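You operate a simulated robot arm through the tools that you are given. There is no shell and no other tool. Be economical: measure what you need, move in short steps, check, and stop when the job is done.

You are at the controls of a simulated robot arm. One attempt, no reset.

TASK
Dust the patch on the dresser, then lay the purple soap there.
Fine: first move the wooden cube between the valet tray's marks; the dust pad goes in the end bay by the red mark; leave other cubes alone.

The check looks at the end state, three seconds after you hand in, the way a careful person would. Anything else that was tipped, shoved, dropped, spilled or broken makes it a failure.

THE ROBOT
A 7-joint arm with a two-finger parallel gripper, fixed in place. Base frame: the origin is at the foot of the arm, x ahead of it, y to its left, z up; the work surface is at about z = 0. Readings come in cm, rad, newtons and seconds.
With the tool pointing down near the work surface it reaches from about 24 to 62 cm from the base axis. Its first joint turns from -1.152 to 1.152 rad. Payload 2.6 kg.
The TCP is the grasp point between the finger pads, 3 cm short of the fingertips. In the tool frame z runs along the fingers and y along their closing line. Largest opening 9.4 cm; finger width 2.8, thickness 1; the body of the gripper, 5 by 9.6 cm, starts 5.5 cm behind the TCP.
Orientation is that of the tool frame in the base frame, as a unit quaternion [w, x, y, z]. With the fingers straight down and closing along the base's y, the tool's x points along the base's -x, its y along +y and its z along -z.

THE INTERFACE
- The arm moves only by the tool play_rows. Its argument "series" is a list that holds one entry, the list of rows, each a list of 7 numbers: the turn, a rotation vector about the base's x, y, z in units of 45 degrees (1.0 is 45 degrees), then the shift along the base's x, y, z in units of 200 mm (1.0 is 200 mm), then the finger opening in cm, from 0 to 9.4. In form: [[[wx, wy, wz, tx, ty, tz, gripper], ...]]. A call has 1 to 8 rows; each row is the pose to reach, as a shift and turn from the pose commanded when the call began. A call with a number of a shift or a turn outside -1 to 1 is refused whole. Each row takes 0.2 s and may step no farther than 5 cm and 0.15 rad from the row before; otherwise, or with a gripper value out of range, the whole call is refused. Where a pose cannot be reached the arm comes as near as it can. A force on the tool above 40 N (or 10 N above the force at the start of the call, whichever is more), or a blocked arm, ends the call early, and 0.2 s more pass. The fingers move at their own pace (about 7.2 cm/s each) and stop on an object; they squeeze with about 39 N. The grip force told is the motor's: it shows also when the fingers shut on nothing. Time passes only in rows, and 0.2 s behind the last, so rows that repeat a pose let the fingers close. It gives the time, the measured TCP pose, the force on the tool (base axes), the opening and the grip force at its end, in the units of the frame above (readings bear some noise).
- Cameras (640 x 400 px; columns grow to the right, rows downward): "scene" is fixed at [-1.63, 41.58, 55.58]; the picture's right is [-1.00, -0.06, 0.00], its down [-0.04, 0.67, -0.74] and it looks along [0.05, -0.74, -0.67] (base axes); focal length 214 px, centre (320, 200). "wrist" rides on the gripper at [-3.7, 0, -5.8] in the tool frame; the picture's right is [0.00, -1.00, 0.00], its down [0.97, 0.00, -0.24] and it looks along [0.24, 0.00, 0.97] (tool axes); focal length 218 px, centre (320, 200). There is no depth. A picture from a camera that has moved, and an enlarged one, comes with that camera's place and axes in the base frame and with its lens.
- get_image(camera): a new picture of that camera. No time passes.
- close_up(camera, box): a new picture of the part [left, top, right, bottom] of that camera's present view, enlarged. No time passes.
- job_done(): hands the job in; it is judged then, once.

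Go step by step. Nothing tells you positions but the pictures and the camera data: compare them with the known pose of the tool, close in by small moves and look again before you grip or let go. The budget is 120 turns and 84 pictures, counting those below and the enlarged ones. Unless the task says otherwise, let go and move clear before handing in, and close with one line.

The tools are called after ">>>" as a command line: name --argument value ..., lists and objects as JSON in quotes. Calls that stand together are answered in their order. play_rows: Moves the arm, as the interface text tells. Its arguments: {"type":"object","properties":{"series":{"type":"array"}},"required":["series"]} The other tools are called the same way: get_image (camera) takes a picture; close_up (camera, box) takes an enlarged picture of a part of a camera's view; job_done () hands the job in.

At the start:

```text
time_s: 0.0
eef_pos: [42.28, 3.52, 31.34]
tool_rot: [-0.001, 0.0, 1.0, 0.0]
ft_force: [0.7, 0.4, 0.8]
grip_width: 9.39
gripper_force: 0.1
```

scene: 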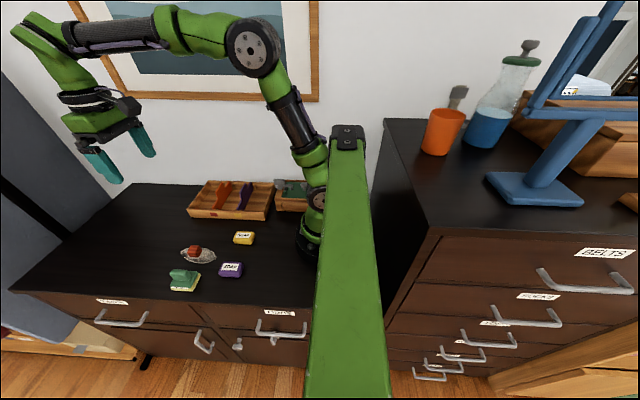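
wrist: 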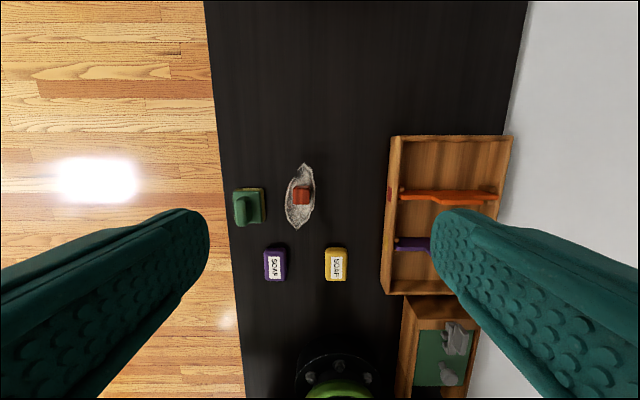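

The dresser holds a green dust pad, a patch with a reddish cube on it, two soaps and a wooden tray with dividers. I'll look closer before moving.

>>> close_up --camera "wrist" --box '[220, 120, 380, 300]'

>>> close_up --camera "wrist" --box '[370, 120, 530, 400]'

>>> close_up --camera "scene" --box '[150, 160, 330, 300]'

```text
2.22 times, centred on (300, 210) of wrist
camera zoom: at [45.96, 3.52, 37.05], right [0.0, -1.0, 0.0], down [-0.97, 0.0, 0.24], along [-0.24, 0.0, -0.97], focal length 485 px, centre (364, 178)
```

zoom: 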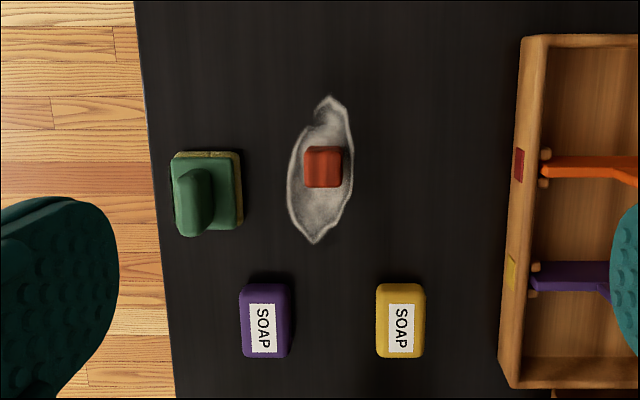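

```text
1.43 times, centred on (450, 260) of wrist
camera zoom: at [45.96, 3.52, 37.05], right [0.0, -1.0, 0.0], down [-0.97, 0.0, 0.24], along [-0.24, 0.0, -0.97], focal length 312 px, centre (134, 114)
```

zoom: 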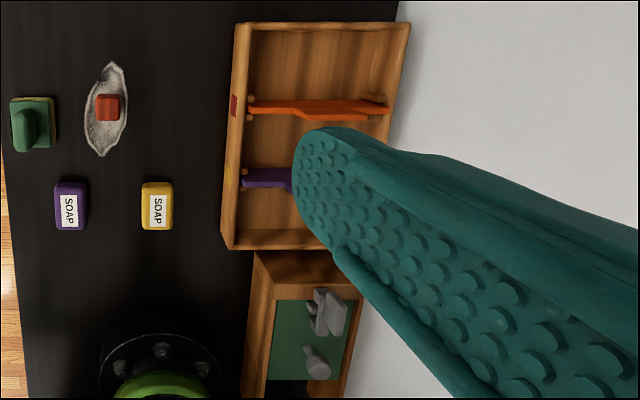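

```text
2.86 times, centred on (240, 230) of scene
camera zoom: at [-1.63, 41.58, 55.58], right [-1.0, -0.06, 0.0], down [-0.04, 0.67, -0.74], along [0.05, -0.74, -0.67], focal length 613 px, centre (549, 114)
```

zoom: 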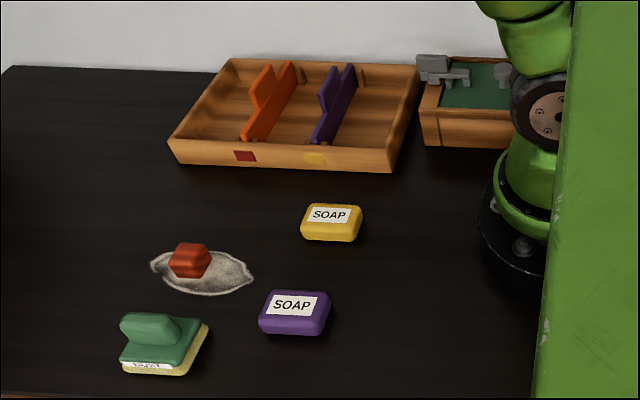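

The red cube sits on the patch at about (38, 6.5), and the pad is at about (36, 15). The purple soap is near (25.6, 11.5), and the tray spans roughly x 21–47, y -7 to -25. I'll move above the tray to get a better look at the bays.

>>> play_rows --series '[[[0, 0, 0, 0, -0.22, 0, 9.4], [0, 0, 0, 0, -0.44, 0, 9.4], [0, 0, 0, -0.1, -0.66, 0, 9.4], [0, 0, 0, -0.2, -0.85, 0, 9.4], [0, 0, 0, -0.2, -0.85, 0, 9.4]]]'

>>> get_image --camera "wrist"

>>> get_image --camera "scene"

```text
time_s: 1.2
eef_pos: [37.97, -13.44, 31.5]
tool_rot: [0.0, -0.001, 1.0, 0.0]
ft_force: [-0.9, 0.2, 0.1]
grip_width: 9.4
gripper_force: 0.0
```

```text
78 pictures are left
camera wrist: at [41.74, -13.47, 37.21], right [0.0, -1.0, 0.0], down [-0.97, 0.0, 0.24], along [-0.24, 0.0, -0.97], focal length 218 px, centre (320, 200)
```

wrist: 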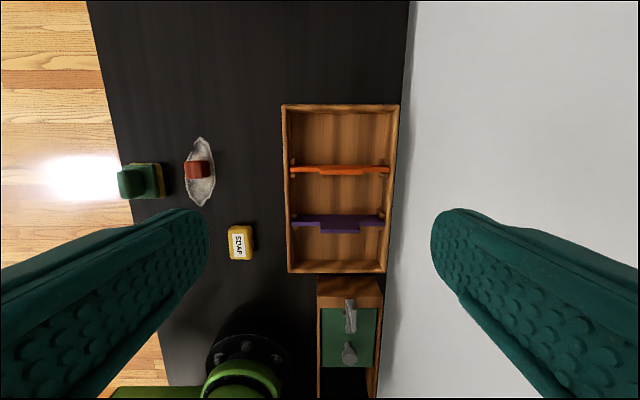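

```text
77 pictures are left
```

scene: 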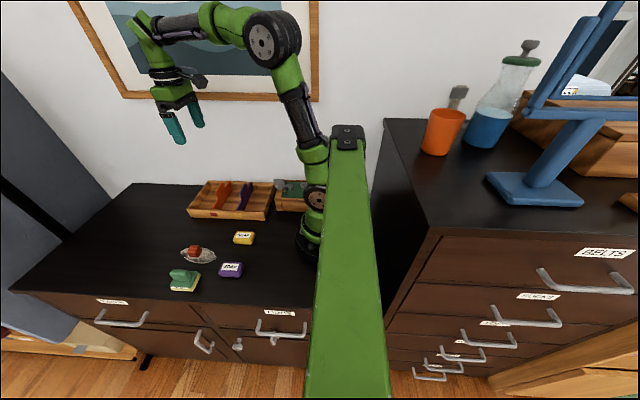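

>>> close_up --camera "wrist" --box '[260, 90, 420, 290]'

>>> close_up --camera "scene" --box '[180, 170, 300, 230]'

```text
2.00 times, centred on (340, 190) of wrist
camera zoom: at [41.74, -13.47, 37.21], right [0.0, -1.0, 0.0], down [-0.97, 0.0, 0.24], along [-0.24, 0.0, -0.97], focal length 436 px, centre (280, 220)
```

zoom: 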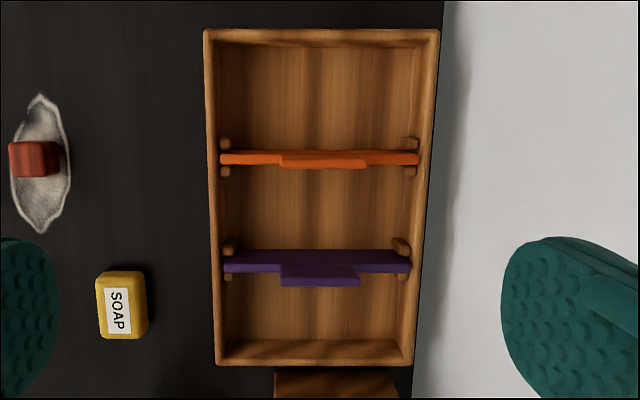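

```text
5.33 times, centred on (240, 200) of scene
camera zoom: at [-1.63, 41.58, 55.58], right [-1.0, -0.06, 0.0], down [-0.04, 0.67, -0.74], along [0.05, -0.74, -0.67], focal length 1144 px, centre (747, 200)
```

zoom: 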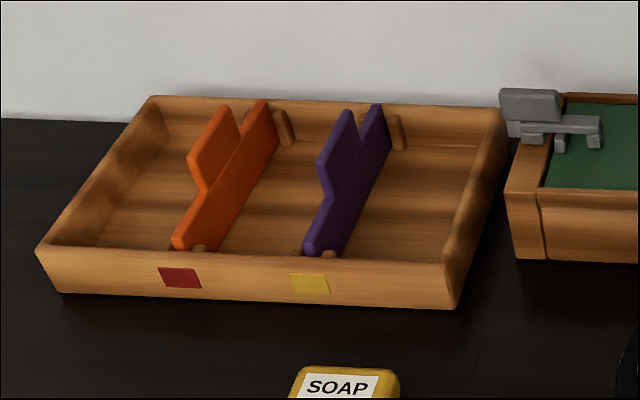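

The tray is square to the base. Dividers stand at about x≈38 (orange) and x≈30 (purple) with tabs about 7.7 high, so the middle bay is centred at about (34, -16.4) and the red end bay at about (42.5, -16.4). Next I'll go above the cube and look.

>>> play_rows --series '[[[0, 0, 0, 0, 0.24, 0, 9.4], [0, 0, 0, 0, 0.48, 0, 9], [0, 0, 0, 0, 0.72, 0, 7], [0, 0, 0, 0, 0.97, 0, 6], [0, 0, 0, 0, 0.99, -0.24, 6], [0, 0, 0, 0, 0.99, -0.48, 6], [0, 0, 0, 0, 0.99, -0.72, 6], [0, 0, 0, 0, 0.99, -0.9, 6]]]'

>>> get_image --camera "wrist"

>>> close_up --camera "scene" --box '[140, 200, 270, 300]'

```text
time_s: 3.0
eef_pos: [38.05, 6.51, 13.31]
tool_rot: [0.0, -0.001, 1.0, 0.001]
ft_force: [0.4, 0.2, 0.6]
grip_width: 5.99
gripper_force: 0.1
```

```text
74 pictures are left
camera wrist: at [41.82, 6.35, 19.09], right [0.0, -1.0, 0.0], down [-0.97, 0.0, 0.24], along [-0.24, 0.0, -0.97], focal length 218 px, centre (320, 200)
```

wrist: 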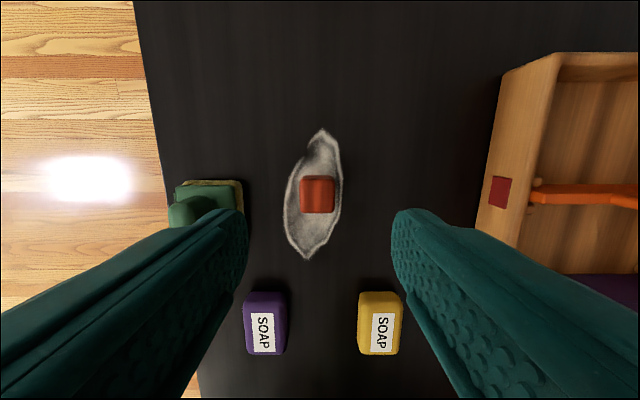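

```text
4.00 times, centred on (205, 250) of scene
camera zoom: at [-1.63, 41.58, 55.58], right [-1.0, -0.06, 0.0], down [-0.04, 0.67, -0.74], along [0.05, -0.74, -0.67], focal length 858 px, centre (780, 0)
```

zoom: 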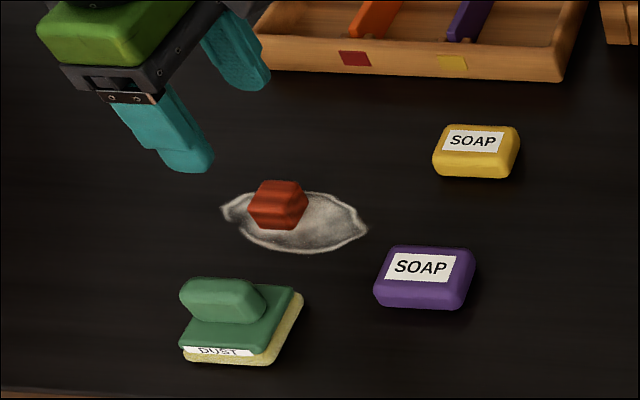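

The cube is centred under the gripper at (38.1, 6.5). I'll go down and grip it.

>>> play_rows --series '[[[0, 0, 0, 0, 0, -0.2, 6], [0, 0, 0, 0, 0, -0.38, 6], [0, 0, 0, 0, 0, -0.48, 6], [0, 0, 0, 0, 0, -0.48, 2], [0, 0, 0, 0, 0, -0.48, 1], [0, 0, 0, 0, 0, -0.48, 1]]]'

>>> close_up --camera "scene" --box '[140, 200, 270, 300]'

```text
time_s: 4.4
eef_pos: [38.19, 6.51, 3.83]
tool_rot: [0.0, 0.0, 1.0, 0.001]
ft_force: [-0.8, -0.2, -0.3]
grip_width: 2.62
gripper_force: 39.0
```

```text
4.00 times, centred on (205, 250) of scene
camera zoom: at [-1.63, 41.58, 55.58], right [-1.0, -0.06, 0.0], down [-0.04, 0.67, -0.74], along [0.05, -0.74, -0.67], focal length 858 px, centre (780, 0)
```

zoom: 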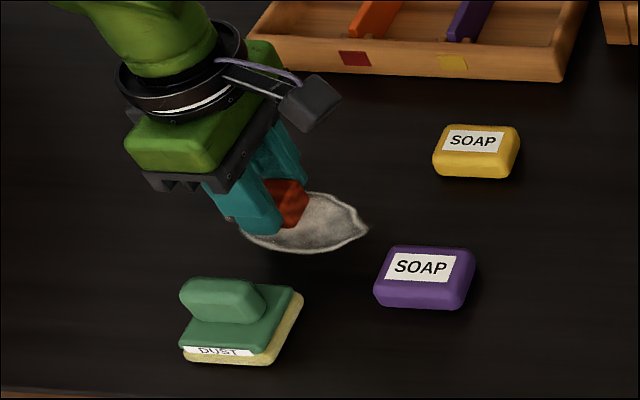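

The cube is held at 2.6 cm wide. I'll lift it and carry it toward the middle bay.

>>> play_rows --series '[[[0, 0, 0, 0, 0, 0.15, 1], [0, 0, 0, 0, 0, 0.38, 1], [0, 0, 0, 0, 0, 0.6, 1], [0, 0, 0, -0.05, -0.23, 0.6, 1], [0, 0, 0, -0.1, -0.46, 0.6, 1], [0, 0, 0, -0.15, -0.69, 0.6, 1], [0, 0, 0, -0.205, -0.92, 0.6, 1], [0, 0, 0, -0.205, -1, 0.6, 1]]]'

>>> play_rows --series '[[[0, 0, 0, 0, -0.145, 0, 1], [0, 0, 0, 0, -0.145, 0, 1]]]'

>>> get_image --camera "wrist"

>>> close_up --camera "scene" --box '[150, 120, 300, 230]'

```text
time_s: 6.2
eef_pos: [33.98, -13.66, 15.57]
tool_rot: [0.001, 0.0, 1.0, 0.0]
ft_force: [0.7, 0.4, -0.6]
grip_width: 2.63
gripper_force: 39.9
```

```text
time_s: 6.8
eef_pos: [34.08, -16.54, 15.48]
tool_rot: [0.001, 0.0, 1.0, 0.0]
ft_force: [0.0, -0.8, 0.4]
grip_width: 2.61
gripper_force: 39.2
```

```text
71 pictures are left
camera wrist: at [37.82, -16.5, 21.31], right [0.0, -1.0, 0.0], down [-0.97, 0.0, 0.24], along [-0.24, 0.0, -0.97], focal length 218 px, centre (320, 200)
```

wrist: 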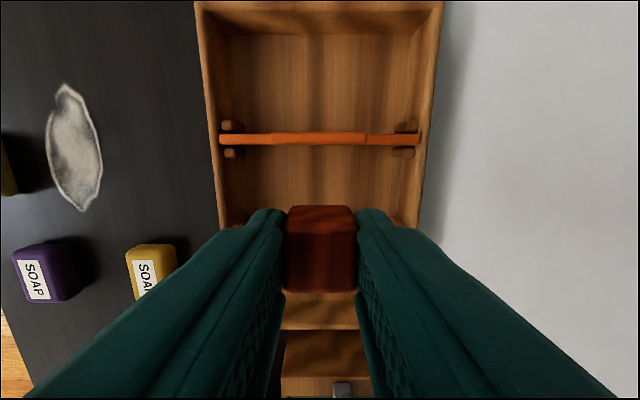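

```text
3.64 times, centred on (225, 175) of scene
camera zoom: at [-1.63, 41.58, 55.58], right [-1.0, -0.06, 0.0], down [-0.04, 0.67, -0.74], along [0.05, -0.74, -0.67], focal length 780 px, centre (666, 291)
```

zoom: 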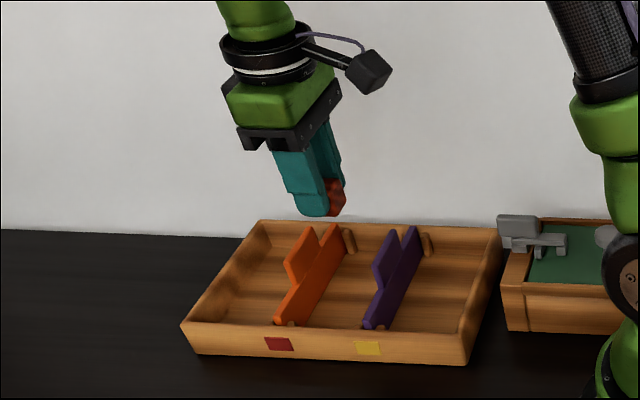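

The cube is above the middle bay with clear space on both sides. I'll lower it carefully.

>>> play_rows --series '[[[0, 0, 0, 0, 0, -0.2, 1], [0, 0, 0, 0, 0, -0.36, 1], [0, 0, 0, 0, 0, -0.46, 1], [0, 0, 0, 0, 0, -0.51, 1], [0, 0, 0, 0, 0, -0.51, 1]]]'

>>> close_up --camera "scene" --box '[170, 150, 290, 230]'

>>> get_image --camera "wrist"

```text
time_s: 8.0
eef_pos: [34.07, -16.55, 5.46]
tool_rot: [0.0, 0.0, 1.0, 0.0]
ft_force: [-0.1, -0.6, -0.6]
grip_width: 2.61
gripper_force: 38.9
```

```text
5.00 times, centred on (230, 190) of scene
camera zoom: at [-1.63, 41.58, 55.58], right [-1.0, -0.06, 0.0], down [-0.04, 0.67, -0.74], along [0.05, -0.74, -0.67], focal length 1072 px, centre (770, 250)
```

zoom: 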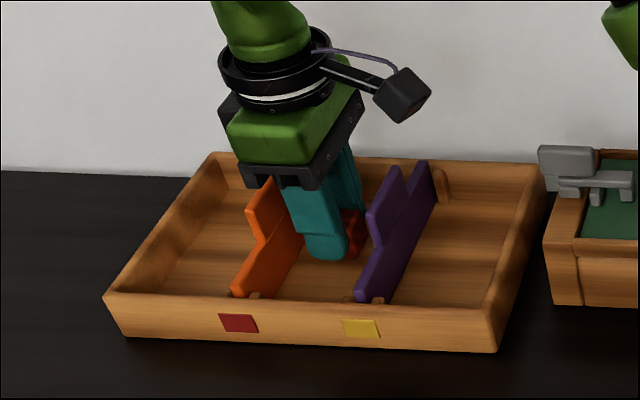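

```text
68 pictures are left
camera wrist: at [37.85, -16.6, 11.14], right [0.0, -1.0, 0.0], down [-0.97, 0.0, 0.24], along [-0.24, 0.0, -0.97], focal length 218 px, centre (320, 200)
```

wrist: 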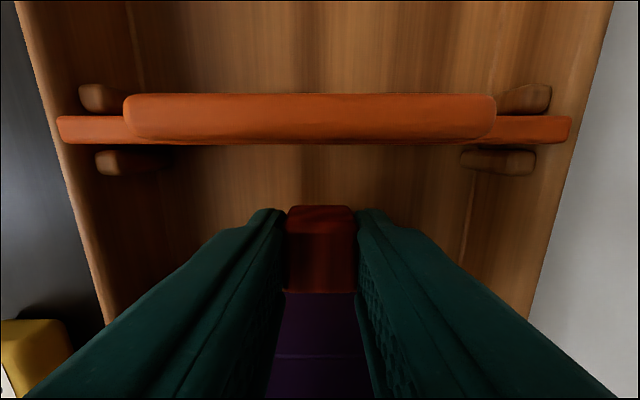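

Still clear of the dividers. I'll lower in small steps to find the floor.

>>> play_rows --series '[[[0, 0, 0, 0, 0, -0.02, 1], [0, 0, 0, 0, 0, -0.03, 1], [0, 0, 0, 0, 0, -0.03, 1]]]'

>>> play_rows --series '[[[0, 0, 0, 0, 0, -0.01, 1], [0, 0, 0, 0, 0, -0.015, 1], [0, 0, 0, 0, 0, -0.015, 1]]]'

```text
time_s: 8.8
eef_pos: [34.16, -16.69, 4.86]
tool_rot: [0.001, 0.0, 1.0, -0.001]
ft_force: [0.7, -0.4, 0.0]
grip_width: 2.6
gripper_force: 38.7
```

```text
time_s: 9.6
eef_pos: [34.11, -16.48, 4.58]
tool_rot: [0.001, 0.0, 1.0, 0.001]
ft_force: [-0.6, -0.1, -0.1]
grip_width: 2.63
gripper_force: 39.2
```

>>> play_rows --series '[[[0, 0, 0, 0, 0, -0.008, 1], [0, 0, 0, 0, 0, -0.008, 1]]]'

>>> close_up --camera "scene" --box '[200, 170, 260, 220]'

```text
time_s: 10.2
eef_pos: [34.11, -16.62, 4.45]
tool_rot: [-0.001, -0.001, 1.0, 0.0]
ft_force: [-0.5, -0.5, -1.0]
grip_width: 2.61
gripper_force: 39.0
```

```text
8.00 times, centred on (230, 195) of scene
camera zoom: at [-1.63, 41.58, 55.58], right [-1.0, -0.06, 0.0], down [-0.04, 0.67, -0.74], along [0.05, -0.74, -0.67], focal length 1716 px, centre (1040, 240)
```

zoom: 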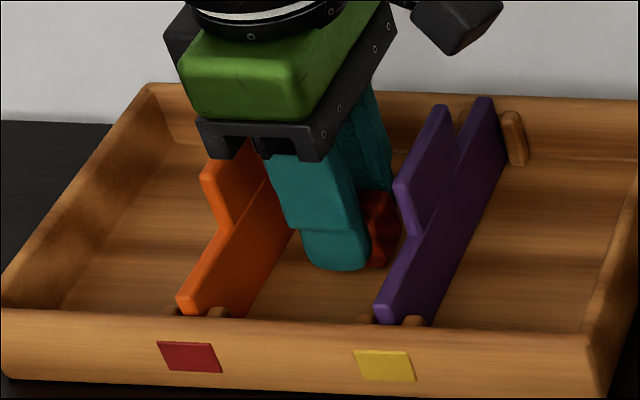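

>>> play_rows --series '[[[0, 0, 0, 0, 0, -0.008, 1], [0, 0, 0, 0, 0, -0.008, 1]]]'

>>> play_rows --series '[[[0, 0, 0, 0, 0, -0.008, 1], [0, 0, 0, 0, 0, -0.008, 1]]]'

```text
time_s: 10.8
eef_pos: [34.07, -16.61, 4.43]
tool_rot: [0.001, 0.0, 1.0, 0.0]
ft_force: [-1.5, 1.1, 9.4]
grip_width: 2.6
gripper_force: 39.1
```

```text
time_s: 11.4
eef_pos: [34.22, -16.6, 4.35]
tool_rot: [0.002, 0.0, 1.0, -0.001]
ft_force: [-7.0, 5.1, 36.3]
grip_width: 2.62
gripper_force: 38.6
```

The cube touches the floor with TCP at about 4.4. I'll ease off, release and rise.

>>> play_rows --series '[[[0, 0, 0, 0, 0, 0.012, 1], [0, 0, 0, 0, 0, 0.012, 4.6], [0, 0, 0, 0, 0, 0.012, 4.6], [0, 0, 0, 0, 0, 0.15, 4.6], [0, 0, 0, 0, 0, 0.35, 4.6], [0, 0, 0, 0, 0, 0.6, 4.6]]]'

>>> get_image --camera "wrist"

>>> close_up --camera "scene" --box '[170, 150, 290, 230]'

```text
time_s: 12.8
eef_pos: [34.24, -16.5, 15.95]
tool_rot: [-0.001, -0.001, 1.0, 0.0]
ft_force: [-0.1, -0.1, 0.1]
grip_width: 4.59
gripper_force: 0.1
```

```text
66 pictures are left
camera wrist: at [37.9, -16.51, 21.64], right [0.0, -1.0, 0.0], down [-0.97, 0.0, 0.24], along [-0.24, 0.0, -0.97], focal length 218 px, centre (320, 200)
```

wrist: 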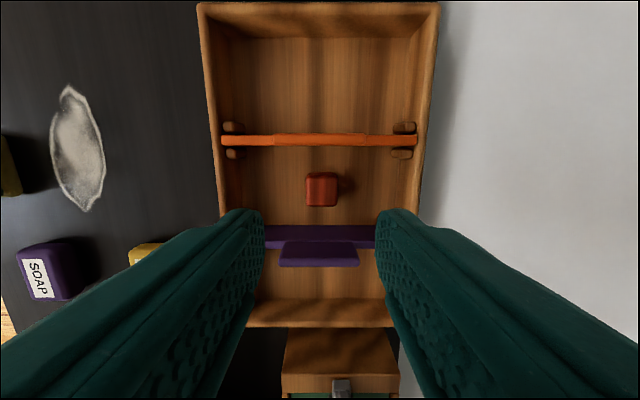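

```text
5.00 times, centred on (230, 190) of scene
camera zoom: at [-1.63, 41.58, 55.58], right [-1.0, -0.06, 0.0], down [-0.04, 0.67, -0.74], along [0.05, -0.74, -0.67], focal length 1072 px, centre (770, 250)
```

zoom: 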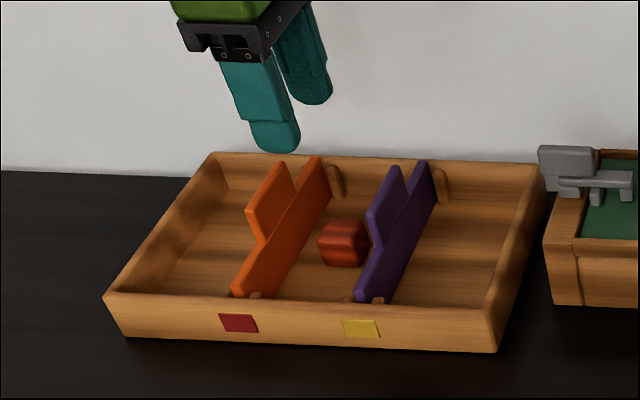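

The cube rests in the middle bay. Next I'll go above the dust pad.

>>> play_rows --series '[[[0, 0, 0, 0, 0.24, 0, 4.6], [0, 0, 0, 0, 0.48, 0, 5], [0, 0, 0, 0.05, 0.72, 0, 6], [0, 0, 0, 0.1, 0.96, 0, 6]]]'

>>> play_rows --series '[[[0, 0, 0, 0, 0.24, 0, 6], [0, 0, 0, 0, 0.48, 0, 6], [0, 0, 0, 0, 0.63, 0, 6], [0, 0, 0, 0, 0.63, 0, 6]]]'

>>> get_image --camera "wrist"

```text
time_s: 13.8
eef_pos: [36.19, 2.5, 15.77]
tool_rot: [0.0, 0.0, 1.0, 0.0]
ft_force: [-0.1, 0.2, -0.2]
grip_width: 6.02
gripper_force: 0.1
```

```text
time_s: 14.8
eef_pos: [36.14, 15.3, 16.14]
tool_rot: [0.0, -0.001, 1.0, 0.0]
ft_force: [-0.2, -0.3, -0.2]
grip_width: 6.0
gripper_force: 0.1
```

```text
64 pictures are left
camera wrist: at [39.9, 15.19, 21.82], right [0.0, -1.0, 0.0], down [-0.97, 0.0, 0.24], along [-0.24, 0.0, -0.97], focal length 218 px, centre (320, 200)
```

wrist: 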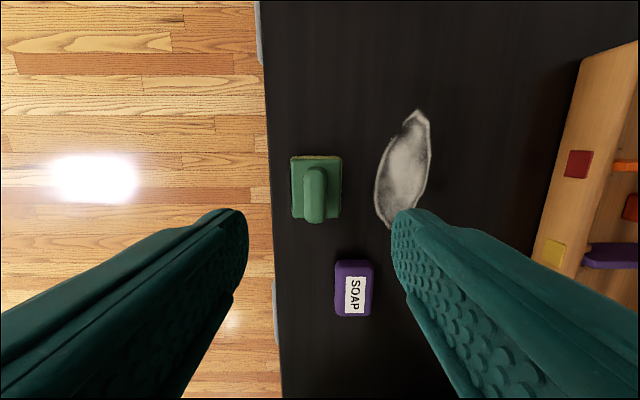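

>>> close_up --camera "wrist" --box '[260, 90, 460, 240]'

>>> close_up --camera "scene" --box '[150, 235, 260, 305]'

```text
2.67 times, centred on (360, 165) of wrist
camera zoom: at [39.9, 15.19, 21.82], right [0.0, -1.0, 0.0], down [-0.97, 0.0, 0.24], along [-0.24, 0.0, -0.97], focal length 582 px, centre (213, 293)
```

zoom: 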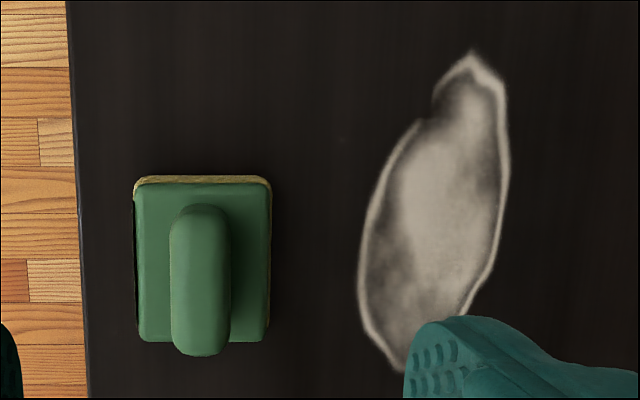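

```text
5.71 times, centred on (205, 270) of scene
camera zoom: at [-1.63, 41.58, 55.58], right [-1.0, -0.06, 0.0], down [-0.04, 0.67, -0.74], along [0.05, -0.74, -0.67], focal length 1226 px, centre (977, -200)
```

zoom: 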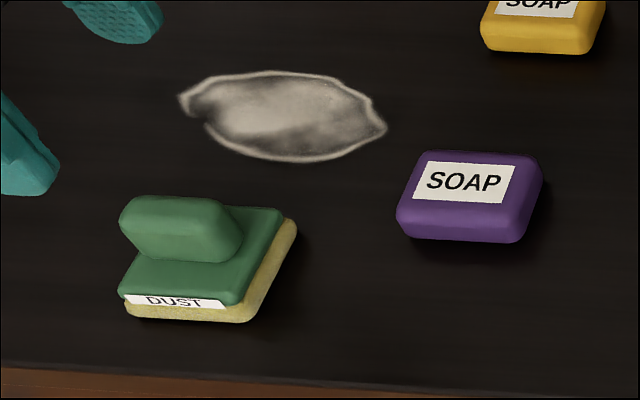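

The pad handle is at about (36.1, 15.6), 1.8 cm wide with its top at about z 5.3. The patch spans x 31.2–43.3, y 4.4–9.5. I'll descend and grip the handle.

>>> play_rows --series '[[[0, 0, 0, 0, 0.013, -0.2, 5], [0, 0, 0, 0, 0.013, -0.4, 5], [0, 0, 0, 0, 0.013, -0.515, 5], [0, 0, 0, 0, 0.013, -0.515, 5]]]'

>>> close_up --camera "scene" --box '[150, 235, 260, 305]'

>>> get_image --camera "wrist"

```text
time_s: 15.8
eef_pos: [36.29, 15.54, 5.87]
tool_rot: [0.0, 0.0, 1.0, 0.0]
ft_force: [0.5, -0.5, 0.5]
grip_width: 5.0
gripper_force: 0.1
```

```text
5.71 times, centred on (205, 270) of scene
camera zoom: at [-1.63, 41.58, 55.58], right [-1.0, -0.06, 0.0], down [-0.04, 0.67, -0.74], along [0.05, -0.74, -0.67], focal length 1226 px, centre (977, -200)
```

zoom: 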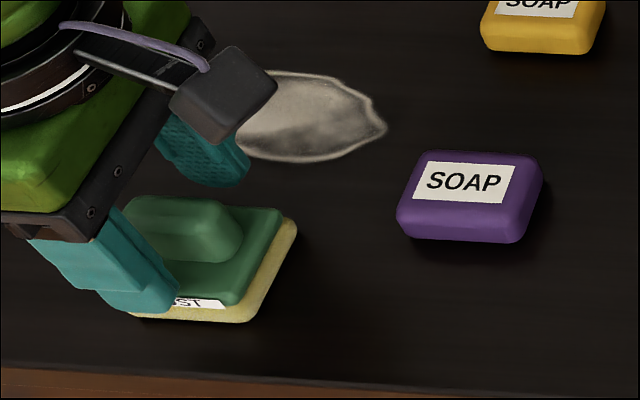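

```text
60 pictures are left
camera wrist: at [39.92, 15.4, 11.64], right [0.0, -1.0, 0.0], down [-0.97, 0.0, 0.24], along [-0.24, 0.0, -0.97], focal length 218 px, centre (320, 200)
```

wrist: 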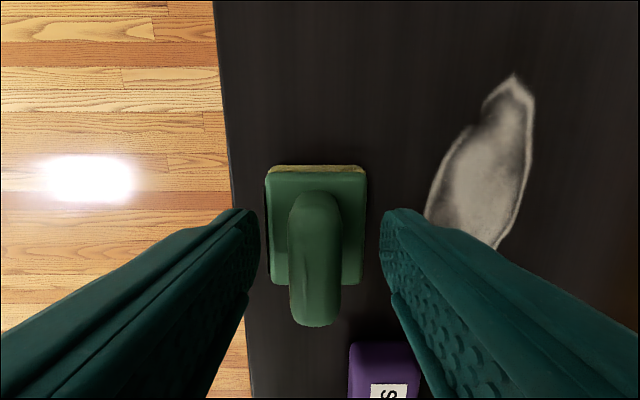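

The fingers straddle the handle, so I'll close.

>>> play_rows --series '[[[0, 0, 0, 0, 0, 0, 2.5], [0, 0, 0, 0, 0, 0, 1], [0, 0, 0, 0, 0, 0, 1], [0, 0, 0, 0, 0, 0, 1]]]'

>>> play_rows --series '[[[0, 0, 0, 0, 0, 0.05, 1], [0, 0, 0, 0, 0, 0.15, 1], [0, 0, 0, 0, 0, 0.2, 1], [0, 0, 0, 0, 0, 0.2, 1]]]'

>>> close_up --camera "scene" --box '[130, 205, 270, 305]'

>>> get_image --camera "wrist"

```text
time_s: 16.8
eef_pos: [36.11, 15.51, 5.95]
tool_rot: [0.0, 0.0, 1.0, 0.0]
ft_force: [0.2, 0.5, -0.2]
grip_width: 2.15
gripper_force: 39.0
```

```text
time_s: 17.8
eef_pos: [36.06, 15.41, 9.96]
tool_rot: [-0.001, -0.001, 1.0, 0.0]
ft_force: [0.0, -0.9, -1.4]
grip_width: 2.19
gripper_force: 39.1
```

```text
4.00 times, centred on (200, 255) of scene
camera zoom: at [-1.63, 41.58, 55.58], right [-1.0, -0.06, 0.0], down [-0.04, 0.67, -0.74], along [0.05, -0.74, -0.67], focal length 858 px, centre (800, -20)
```

zoom: 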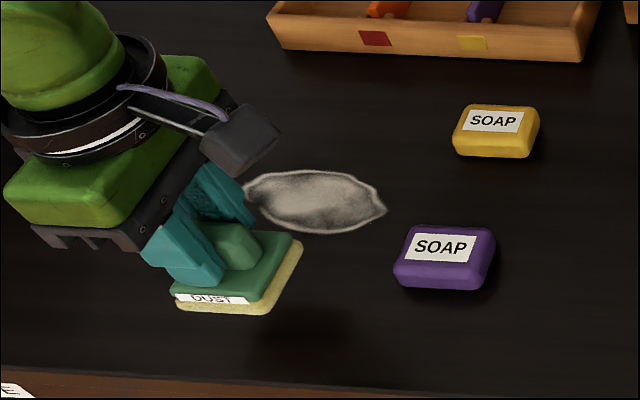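

```text
58 pictures are left
camera wrist: at [39.81, 15.49, 15.7], right [0.0, -1.0, 0.0], down [-0.97, 0.0, 0.24], along [-0.24, 0.0, -0.97], focal length 218 px, centre (320, 200)
```

wrist: 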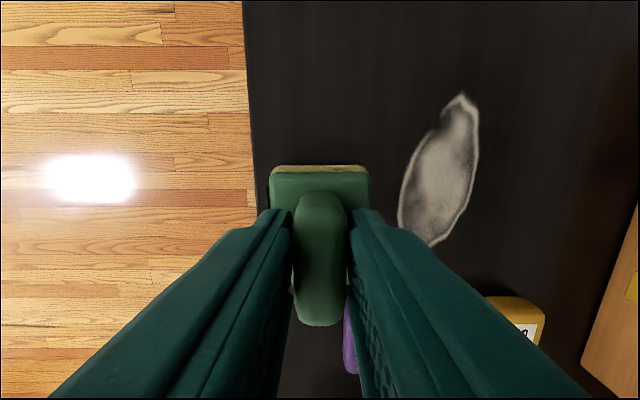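

The pad is held, and its sole is about 5.9 below the TCP. I'll move over the patch and lower to touch.

>>> play_rows --series '[[[0, 0, 0, -0.05, -0.18, 0, 1], [0, 0, 0, -0.105, -0.355, 0, 1], [0, 0, 0, -0.105, -0.355, -0.15, 1], [0, 0, 0, -0.105, -0.355, -0.19, 1], [0, 0, 0, -0.105, -0.355, -0.19, 1]]]'

>>> play_rows --series '[[[0, 0, 0, 0, 0, -0.01, 1], [0, 0, 0, 0, 0, -0.01, 1]]]'

```text
time_s: 19.0
eef_pos: [33.91, 8.42, 6.03]
tool_rot: [0.0, 0.0, 1.0, 0.0]
ft_force: [-0.2, -0.4, -0.5]
grip_width: 2.15
gripper_force: 38.9
```

```text
time_s: 19.6
eef_pos: [34.02, 8.51, 5.92]
tool_rot: [0.0, 0.0, 1.0, 0.0]
ft_force: [-10.0, -2.6, 22.5]
grip_width: 2.21
gripper_force: 39.3
```

Contact is made. I'll ease slightly and sweep along the patch.

>>> play_rows --series '[[[0, 0, 0, -0.04, 0, 0.004, 1], [0, 0, 0, 0.06, 0, 0.004, 1], [0, 0, 0, 0.16, 0, 0.004, 1], [0, 0, 0, 0.26, 0, 0.004, 1], [0, 0, 0, 0.35, 0, 0.004, 1], [0, 0, 0, 0.35, -0.07, 0.004, 1], [0, 0, 0, 0.25, -0.07, 0.004, 1], [0, 0, 0, 0.15, -0.07, 0.004, 1]]]'

>>> get_image --camera "wrist"

```text
time_s: 21.4
eef_pos: [37.0, 7.05, 5.95]
tool_rot: [0.001, 0.0, 1.0, -0.001]
ft_force: [0.0, -0.6, 0.0]
grip_width: 2.13
gripper_force: 39.3
```

```text
57 pictures are left
camera wrist: at [40.71, 7.04, 11.74], right [0.0, -1.0, 0.0], down [-0.97, 0.0, 0.24], along [-0.24, 0.0, -0.97], focal length 218 px, centre (320, 200)
```

wrist: 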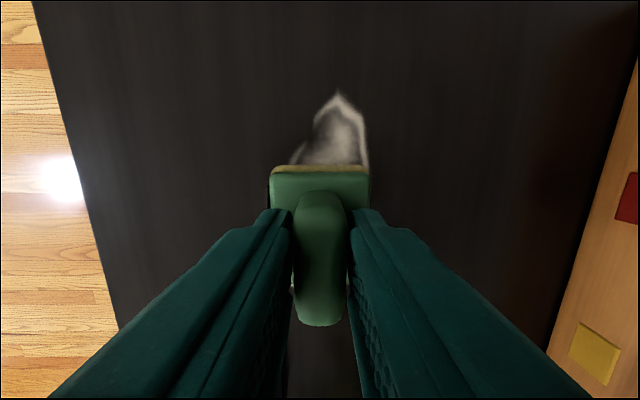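

Contact was lost on part of that stroke. I'll press a little lower and sweep again.

>>> play_rows --series '[[[0, 0, 0, 0, 0, -0.005, 1], [0, 0, 0, 0.1, 0, -0.005, 1], [0, 0, 0, 0.2, 0, -0.005, 1]]]'

>>> play_rows --series '[[[0, 0, 0, -0.1, 0, 0, 1], [0, 0, 0, -0.2, 0, 0, 1], [0, 0, 0, -0.3, 0, 0, 1], [0, 0, 0, -0.4, 0, 0, 1]]]'

>>> get_image --camera "wrist"

```text
time_s: 22.2
eef_pos: [40.9, 6.94, 5.95]
tool_rot: [0.001, -0.001, 1.0, 0.0]
ft_force: [-6.3, 1.0, 11.8]
grip_width: 2.15
gripper_force: 38.9
```

```text
time_s: 23.2
eef_pos: [33.35, 6.97, 5.86]
tool_rot: [0.006, 0.0, 1.0, 0.001]
ft_force: [12.3, 0.1, 26.0]
grip_width: 2.14
gripper_force: 38.7
```

```text
56 pictures are left
camera wrist: at [36.97, 7.0, 11.68], right [0.0, -1.0, 0.0], down [-0.97, 0.0, 0.23], along [-0.23, 0.0, -0.97], focal length 218 px, centre (320, 200)
```

wrist: 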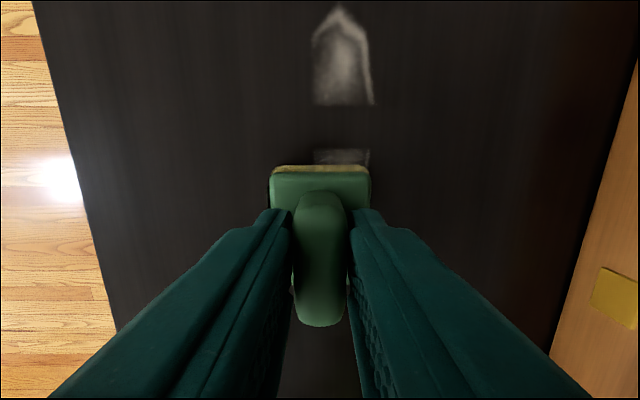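

Most of it is wiped; a piece at the far end (x 39–43.3, y 4.3–7.4) and a strip near x 36.5 are left. I'll continue strokes at y≈6.

>>> play_rows --series '[[[0, 0, 0, 0, -0.05, 0, 1], [0, 0, 0, 0.08, -0.05, 0, 1], [0, 0, 0, 0.16, -0.05, 0, 1], [0, 0, 0, 0.24, -0.05, 0, 1], [0, 0, 0, 0.32, -0.05, 0, 1], [0, 0, 0, 0.4, -0.05, -0.002, 1], [0, 0, 0, 0.45, -0.05, -0.003, 1]]]'

>>> get_image --camera "wrist"

```text
time_s: 24.8
eef_pos: [42.07, 6.01, 5.83]
tool_rot: [-0.001, -0.001, 1.0, 0.0]
ft_force: [-0.1, -0.4, 0.1]
grip_width: 2.14
gripper_force: 39.1
```

```text
55 pictures are left
camera wrist: at [45.76, 5.99, 11.53], right [0.0, -1.0, 0.0], down [-0.97, 0.0, 0.24], along [-0.24, 0.0, -0.97], focal length 218 px, centre (320, 200)
```

wrist: 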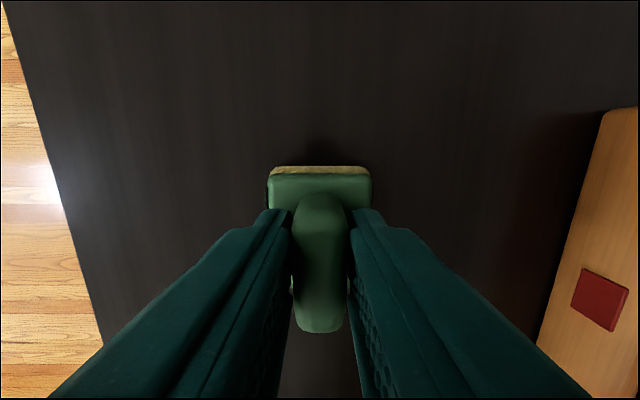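

>>> play_rows --series '[[[0, 0, 0, 0, 0, 0.1, 1], [0, 0, 0, 0, 0.2, 0.3, 1], [0, 0, 0, 0, 0.35, 0.4, 1], [0, 0, 0, 0, 0.35, 0.4, 1]]]'

>>> get_image --camera "wrist"

>>> close_up --camera "scene" --box '[130, 205, 270, 305]'

```text
refused: row 2 steps farther than a row can; nothing moved
```

```text
54 pictures are left
camera wrist: at [45.76, 5.99, 11.53], right [0.0, -1.0, 0.0], down [-0.97, 0.0, 0.24], along [-0.24, 0.0, -0.97], focal length 218 px, centre (320, 200)
```

wrist: 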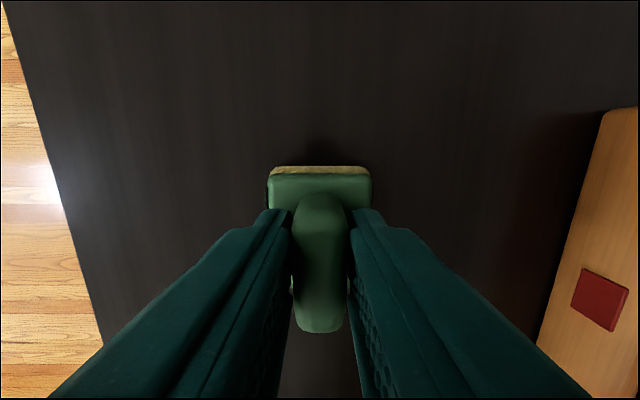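

```text
4.00 times, centred on (200, 255) of scene
camera zoom: at [-1.63, 41.58, 55.58], right [-1.0, -0.06, 0.0], down [-0.04, 0.67, -0.74], along [0.05, -0.74, -0.67], focal length 858 px, centre (800, -20)
```

zoom: 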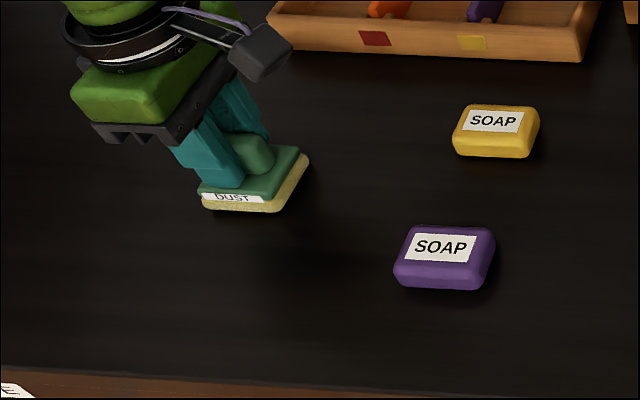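

That call was refused because the step was too big. I'll lift and step aside in smaller steps to inspect the patch.

>>> play_rows --series '[[[0, 0, 0, 0, 0, 0.1, 1], [0, 0, 0, 0, 0, 0.3, 1], [0, 0, 0, -0.1, 0, 0.5, 1], [0, 0, 0, -0.2, 0, 0.6, 1], [0, 0, 0, -0.2, 0, 0.6, 1]]]'

>>> get_image --camera "wrist"

>>> close_up --camera "scene" --box '[130, 205, 270, 305]'

```text
time_s: 26.0
eef_pos: [38.0, 6.25, 17.67]
tool_rot: [0.0, -0.001, 1.0, 0.001]
ft_force: [0.4, 0.2, 0.0]
grip_width: 2.13
gripper_force: 39.4
```

```text
52 pictures are left
camera wrist: at [41.74, 6.22, 23.45], right [0.0, -1.0, 0.0], down [-0.97, 0.0, 0.24], along [-0.24, 0.0, -0.97], focal length 218 px, centre (320, 200)
```

wrist: 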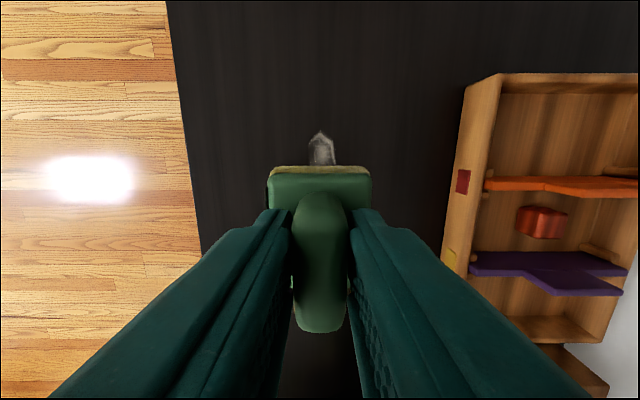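

```text
4.00 times, centred on (200, 255) of scene
camera zoom: at [-1.63, 41.58, 55.58], right [-1.0, -0.06, 0.0], down [-0.04, 0.67, -0.74], along [0.05, -0.74, -0.67], focal length 858 px, centre (800, -20)
```

zoom: 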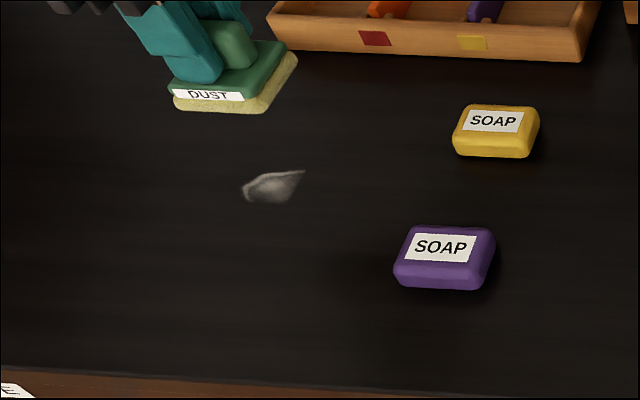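

One piece is left at x about 39.5–43.3, y 5–7. I'll lower onto it and press.

>>> play_rows --series '[[[0, 0, 0, 0.1, 0, -0.2, 1], [0, 0, 0, 0.13, 0, -0.4, 1], [0, 0, 0, 0.13, 0, -0.57, 1], [0, 0, 0, 0.13, 0, -0.59, 1], [0, 0, 0, 0.13, 0, -0.59, 1]]]'

>>> play_rows --series '[[[0, 0, 0, 0, 0, -0.008, 1], [0, 0, 0, 0, 0, -0.008, 1]]]'

```text
time_s: 27.2
eef_pos: [40.67, 6.07, 5.98]
tool_rot: [-0.001, 0.0, 1.0, 0.0]
ft_force: [0.0, -0.3, -1.3]
grip_width: 2.18
gripper_force: 39.4
```

```text
time_s: 27.8
eef_pos: [40.59, 5.99, 5.84]
tool_rot: [0.0, -0.001, 1.0, 0.0]
ft_force: [0.6, 0.5, 0.1]
grip_width: 2.19
gripper_force: 38.9
```

>>> play_rows --series '[[[0, 0, 0, 0, 0, -0.008, 1], [0, 0, 0, 0, 0, -0.008, 1]]]'

>>> play_rows --series '[[[0, 0, 0, 0, 0, -0.006, 1], [0, 0, 0, 0, 0, -0.006, 1]]]'

```text
time_s: 28.4
eef_pos: [40.6, 6.08, 5.6]
tool_rot: [0.0, 0.001, 1.0, 0.0]
ft_force: [-0.4, 0.7, -0.1]
grip_width: 2.17
gripper_force: 39.2
```

```text
time_s: 29.0
eef_pos: [40.66, 6.01, 5.69]
tool_rot: [0.001, 0.0, 1.0, 0.0]
ft_force: [-4.0, -0.2, 19.0]
grip_width: 2.17
gripper_force: 38.7
```

Contact again, so the pad has slid up about 0.2 cm in the grip. I'll sweep the remainder.

>>> play_rows --series '[[[0, 0, 0, 0.05, 0, 0, 1], [0, 0, 0, 0.1, 0, 0, 1], [0, 0, 0, 0.03, 0, 0, 1], [0, 0, 0, -0.04, 0, 0, 1], [0, 0, 0, -0.1, 0, 0, 1], [0, 0, 0, -0.02, 0.02, 0, 1], [0, 0, 0, 0.06, 0.02, 0, 1]]]'

>>> play_rows --series '[[[0, 0, 0, 0, 0, 0.1, 1], [0, 0, 0, 0, 0, 0.3, 1], [0, 0, 0, -0.1, 0, 0.5, 1], [0, 0, 0, -0.3, 0, 0.6, 1], [0, 0, 0, -0.3, 0, 0.6, 1]]]'

>>> get_image --camera "wrist"

>>> close_up --camera "scene" --box '[130, 205, 270, 305]'

```text
time_s: 30.6
eef_pos: [41.77, 6.45, 5.62]
tool_rot: [0.0, -0.001, 1.0, 0.001]
ft_force: [-7.8, 0.5, 15.9]
grip_width: 2.14
gripper_force: 38.9
```

```text
time_s: 31.8
eef_pos: [35.94, 6.52, 17.66]
tool_rot: [-0.001, 0.0, 1.0, 0.0]
ft_force: [0.6, -0.4, -0.9]
grip_width: 2.16
gripper_force: 39.0
```

```text
50 pictures are left
camera wrist: at [39.62, 6.46, 23.35], right [0.0, -1.0, 0.0], down [-0.97, 0.0, 0.24], along [-0.24, 0.0, -0.97], focal length 218 px, centre (320, 200)
```

wrist: 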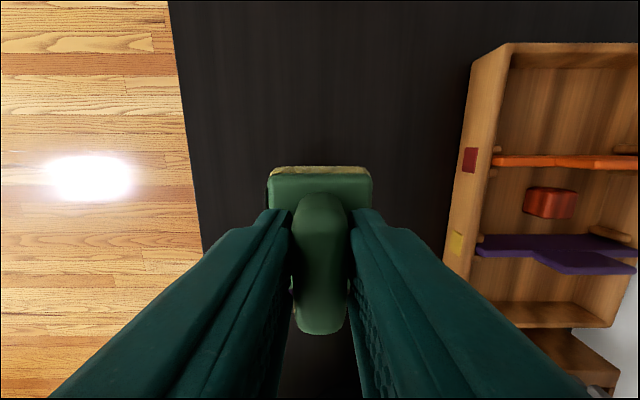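

```text
4.00 times, centred on (200, 255) of scene
camera zoom: at [-1.63, 41.58, 55.58], right [-1.0, -0.06, 0.0], down [-0.04, 0.67, -0.74], along [0.05, -0.74, -0.67], focal length 858 px, centre (800, -20)
```

zoom: 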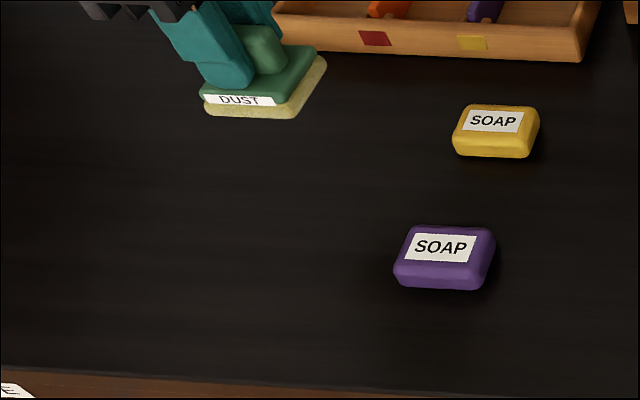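

The patch is clean. I'll carry the pad to the end bay beside the red mark, with centre at about (42.6, -16.4).

>>> play_rows --series '[[[0, 0, 0, 0.08, -0.2, 0, 1], [0, 0, 0, 0.16, -0.4, 0, 1], [0, 0, 0, 0.24, -0.6, 0, 1], [0, 0, 0, 0.335, -0.8, 0, 1], [0, 0, 0, 0.335, -1, 0, 1]]]'

>>> play_rows --series '[[[0, 0, 0, 0, -0.145, 0, 1], [0, 0, 0, 0, -0.145, 0, 1]]]'

>>> get_image --camera "wrist"

>>> close_up --camera "scene" --box '[150, 120, 290, 230]'

```text
time_s: 33.0
eef_pos: [42.62, -13.94, 17.61]
tool_rot: [0.001, -0.001, 1.0, 0.0]
ft_force: [1.0, 0.2, -0.2]
grip_width: 2.17
gripper_force: 38.3
```

```text
time_s: 33.6
eef_pos: [42.69, -16.58, 17.57]
tool_rot: [0.001, -0.001, 1.0, 0.0]
ft_force: [0.5, 0.9, -0.7]
grip_width: 2.16
gripper_force: 38.9
```

```text
48 pictures are left
camera wrist: at [46.23, -16.69, 23.32], right [0.0, -1.0, 0.0], down [-0.97, 0.0, 0.24], along [-0.24, 0.0, -0.97], focal length 218 px, centre (320, 200)
```

wrist: 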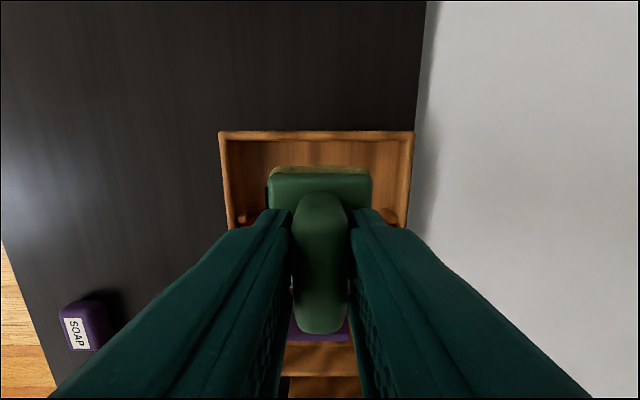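

```text
3.64 times, centred on (220, 175) of scene
camera zoom: at [-1.63, 41.58, 55.58], right [-1.0, -0.06, 0.0], down [-0.04, 0.67, -0.74], along [0.05, -0.74, -0.67], focal length 780 px, centre (684, 291)
```

zoom: 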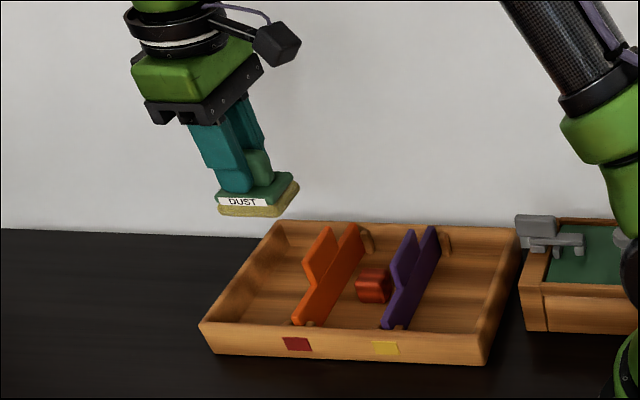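

Well aligned, with about 1 cm of clearance on each side. I'll lower in two stages.

>>> play_rows --series '[[[0, 0, 0, 0, 0, -0.2, 1], [0, 0, 0, 0, 0, -0.35, 1], [0, 0, 0, 0, 0, -0.45, 1], [0, 0, 0, 0, 0, -0.5, 1], [0, 0, 0, 0, 0, -0.53, 1], [0, 0, 0, 0, 0, -0.53, 1]]]'

>>> close_up --camera "scene" --box '[170, 150, 290, 230]'

```text
time_s: 35.0
eef_pos: [42.48, -16.48, 6.87]
tool_rot: [0.0, 0.0, 1.0, 0.001]
ft_force: [-0.1, 0.2, -1.3]
grip_width: 2.16
gripper_force: 38.7
```

```text
5.00 times, centred on (230, 190) of scene
camera zoom: at [-1.63, 41.58, 55.58], right [-1.0, -0.06, 0.0], down [-0.04, 0.67, -0.74], along [0.05, -0.74, -0.67], focal length 1072 px, centre (770, 250)
```

zoom: 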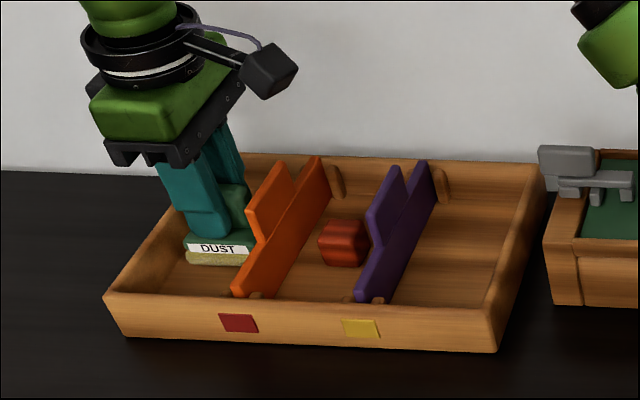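

>>> play_rows --series '[[[0, 0, 0, 0, 0, -0.012, 1], [0, 0, 0, 0, 0, -0.022, 1], [0, 0, 0, 0, 0, -0.022, 1]]]'

>>> play_rows --series '[[[0, 0, 0, 0, 0, -0.007, 1], [0, 0, 0, 0, 0, -0.007, 1]]]'

```text
time_s: 35.8
eef_pos: [42.56, -16.56, 6.46]
tool_rot: [0.0, -0.001, 1.0, 0.0]
ft_force: [0.1, 0.1, -1.0]
grip_width: 2.14
gripper_force: 38.8
```

```text
time_s: 36.4
eef_pos: [42.54, -16.41, 6.28]
tool_rot: [0.0, 0.001, 1.0, 0.0]
ft_force: [-0.3, 0.5, -0.3]
grip_width: 2.16
gripper_force: 39.1
```

>>> play_rows --series '[[[0, 0, 0, 0, 0, -0.007, 1], [0, 0, 0, 0, 0, -0.007, 1]]]'

```text
time_s: 37.0
eef_pos: [42.48, -16.53, 6.21]
tool_rot: [0.001, 0.0, 1.0, -0.001]
ft_force: [-4.5, 1.8, 8.2]
grip_width: 2.14
gripper_force: 38.8
```

The pad is on the floor of the bay. I'll release it and rise.

>>> play_rows --series '[[[0, 0, 0, 0, 0, 0, 4.5], [0, 0, 0, 0, 0, 0, 4.5], [0, 0, 0, 0, 0, 0.12, 4.5], [0, 0, 0, 0, 0, 0.3, 4.5], [0, 0, 0, 0, 0, 0.55, 4.5], [0, 0, 0, 0, 0, 0.55, 4.5]]]'

>>> get_image --camera "wrist"

>>> close_up --camera "scene" --box '[170, 150, 290, 230]'

```text
time_s: 38.4
eef_pos: [42.51, -16.35, 17.35]
tool_rot: [0.0, 0.0, 1.0, 0.0]
ft_force: [0.0, 0.1, 0.7]
grip_width: 4.49
gripper_force: 0.1
```

```text
45 pictures are left
camera wrist: at [46.09, -16.4, 22.99], right [0.0, -1.0, 0.0], down [-0.97, 0.0, 0.24], along [-0.24, 0.0, -0.97], focal length 218 px, centre (320, 200)
```

wrist: 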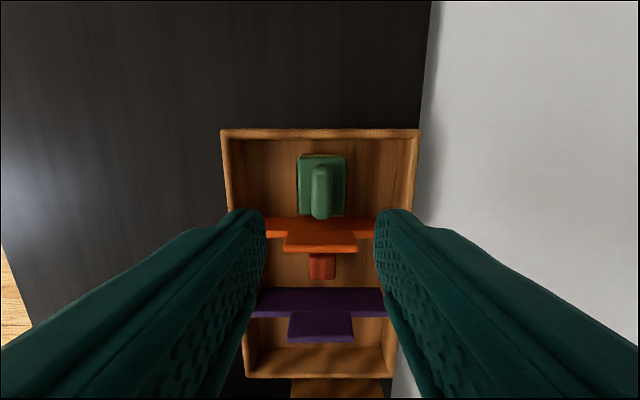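

```text
5.00 times, centred on (230, 190) of scene
camera zoom: at [-1.63, 41.58, 55.58], right [-1.0, -0.06, 0.0], down [-0.04, 0.67, -0.74], along [0.05, -0.74, -0.67], focal length 1072 px, centre (770, 250)
```

zoom: 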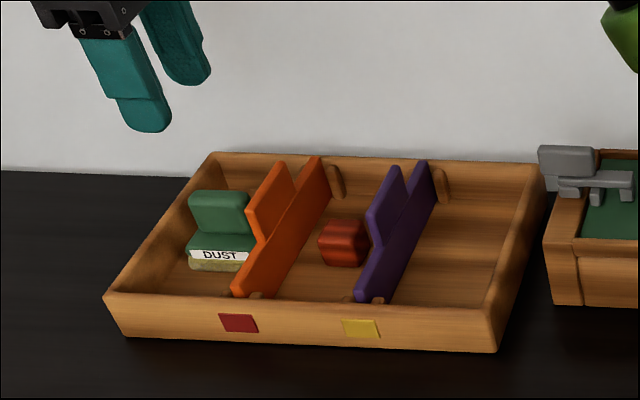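

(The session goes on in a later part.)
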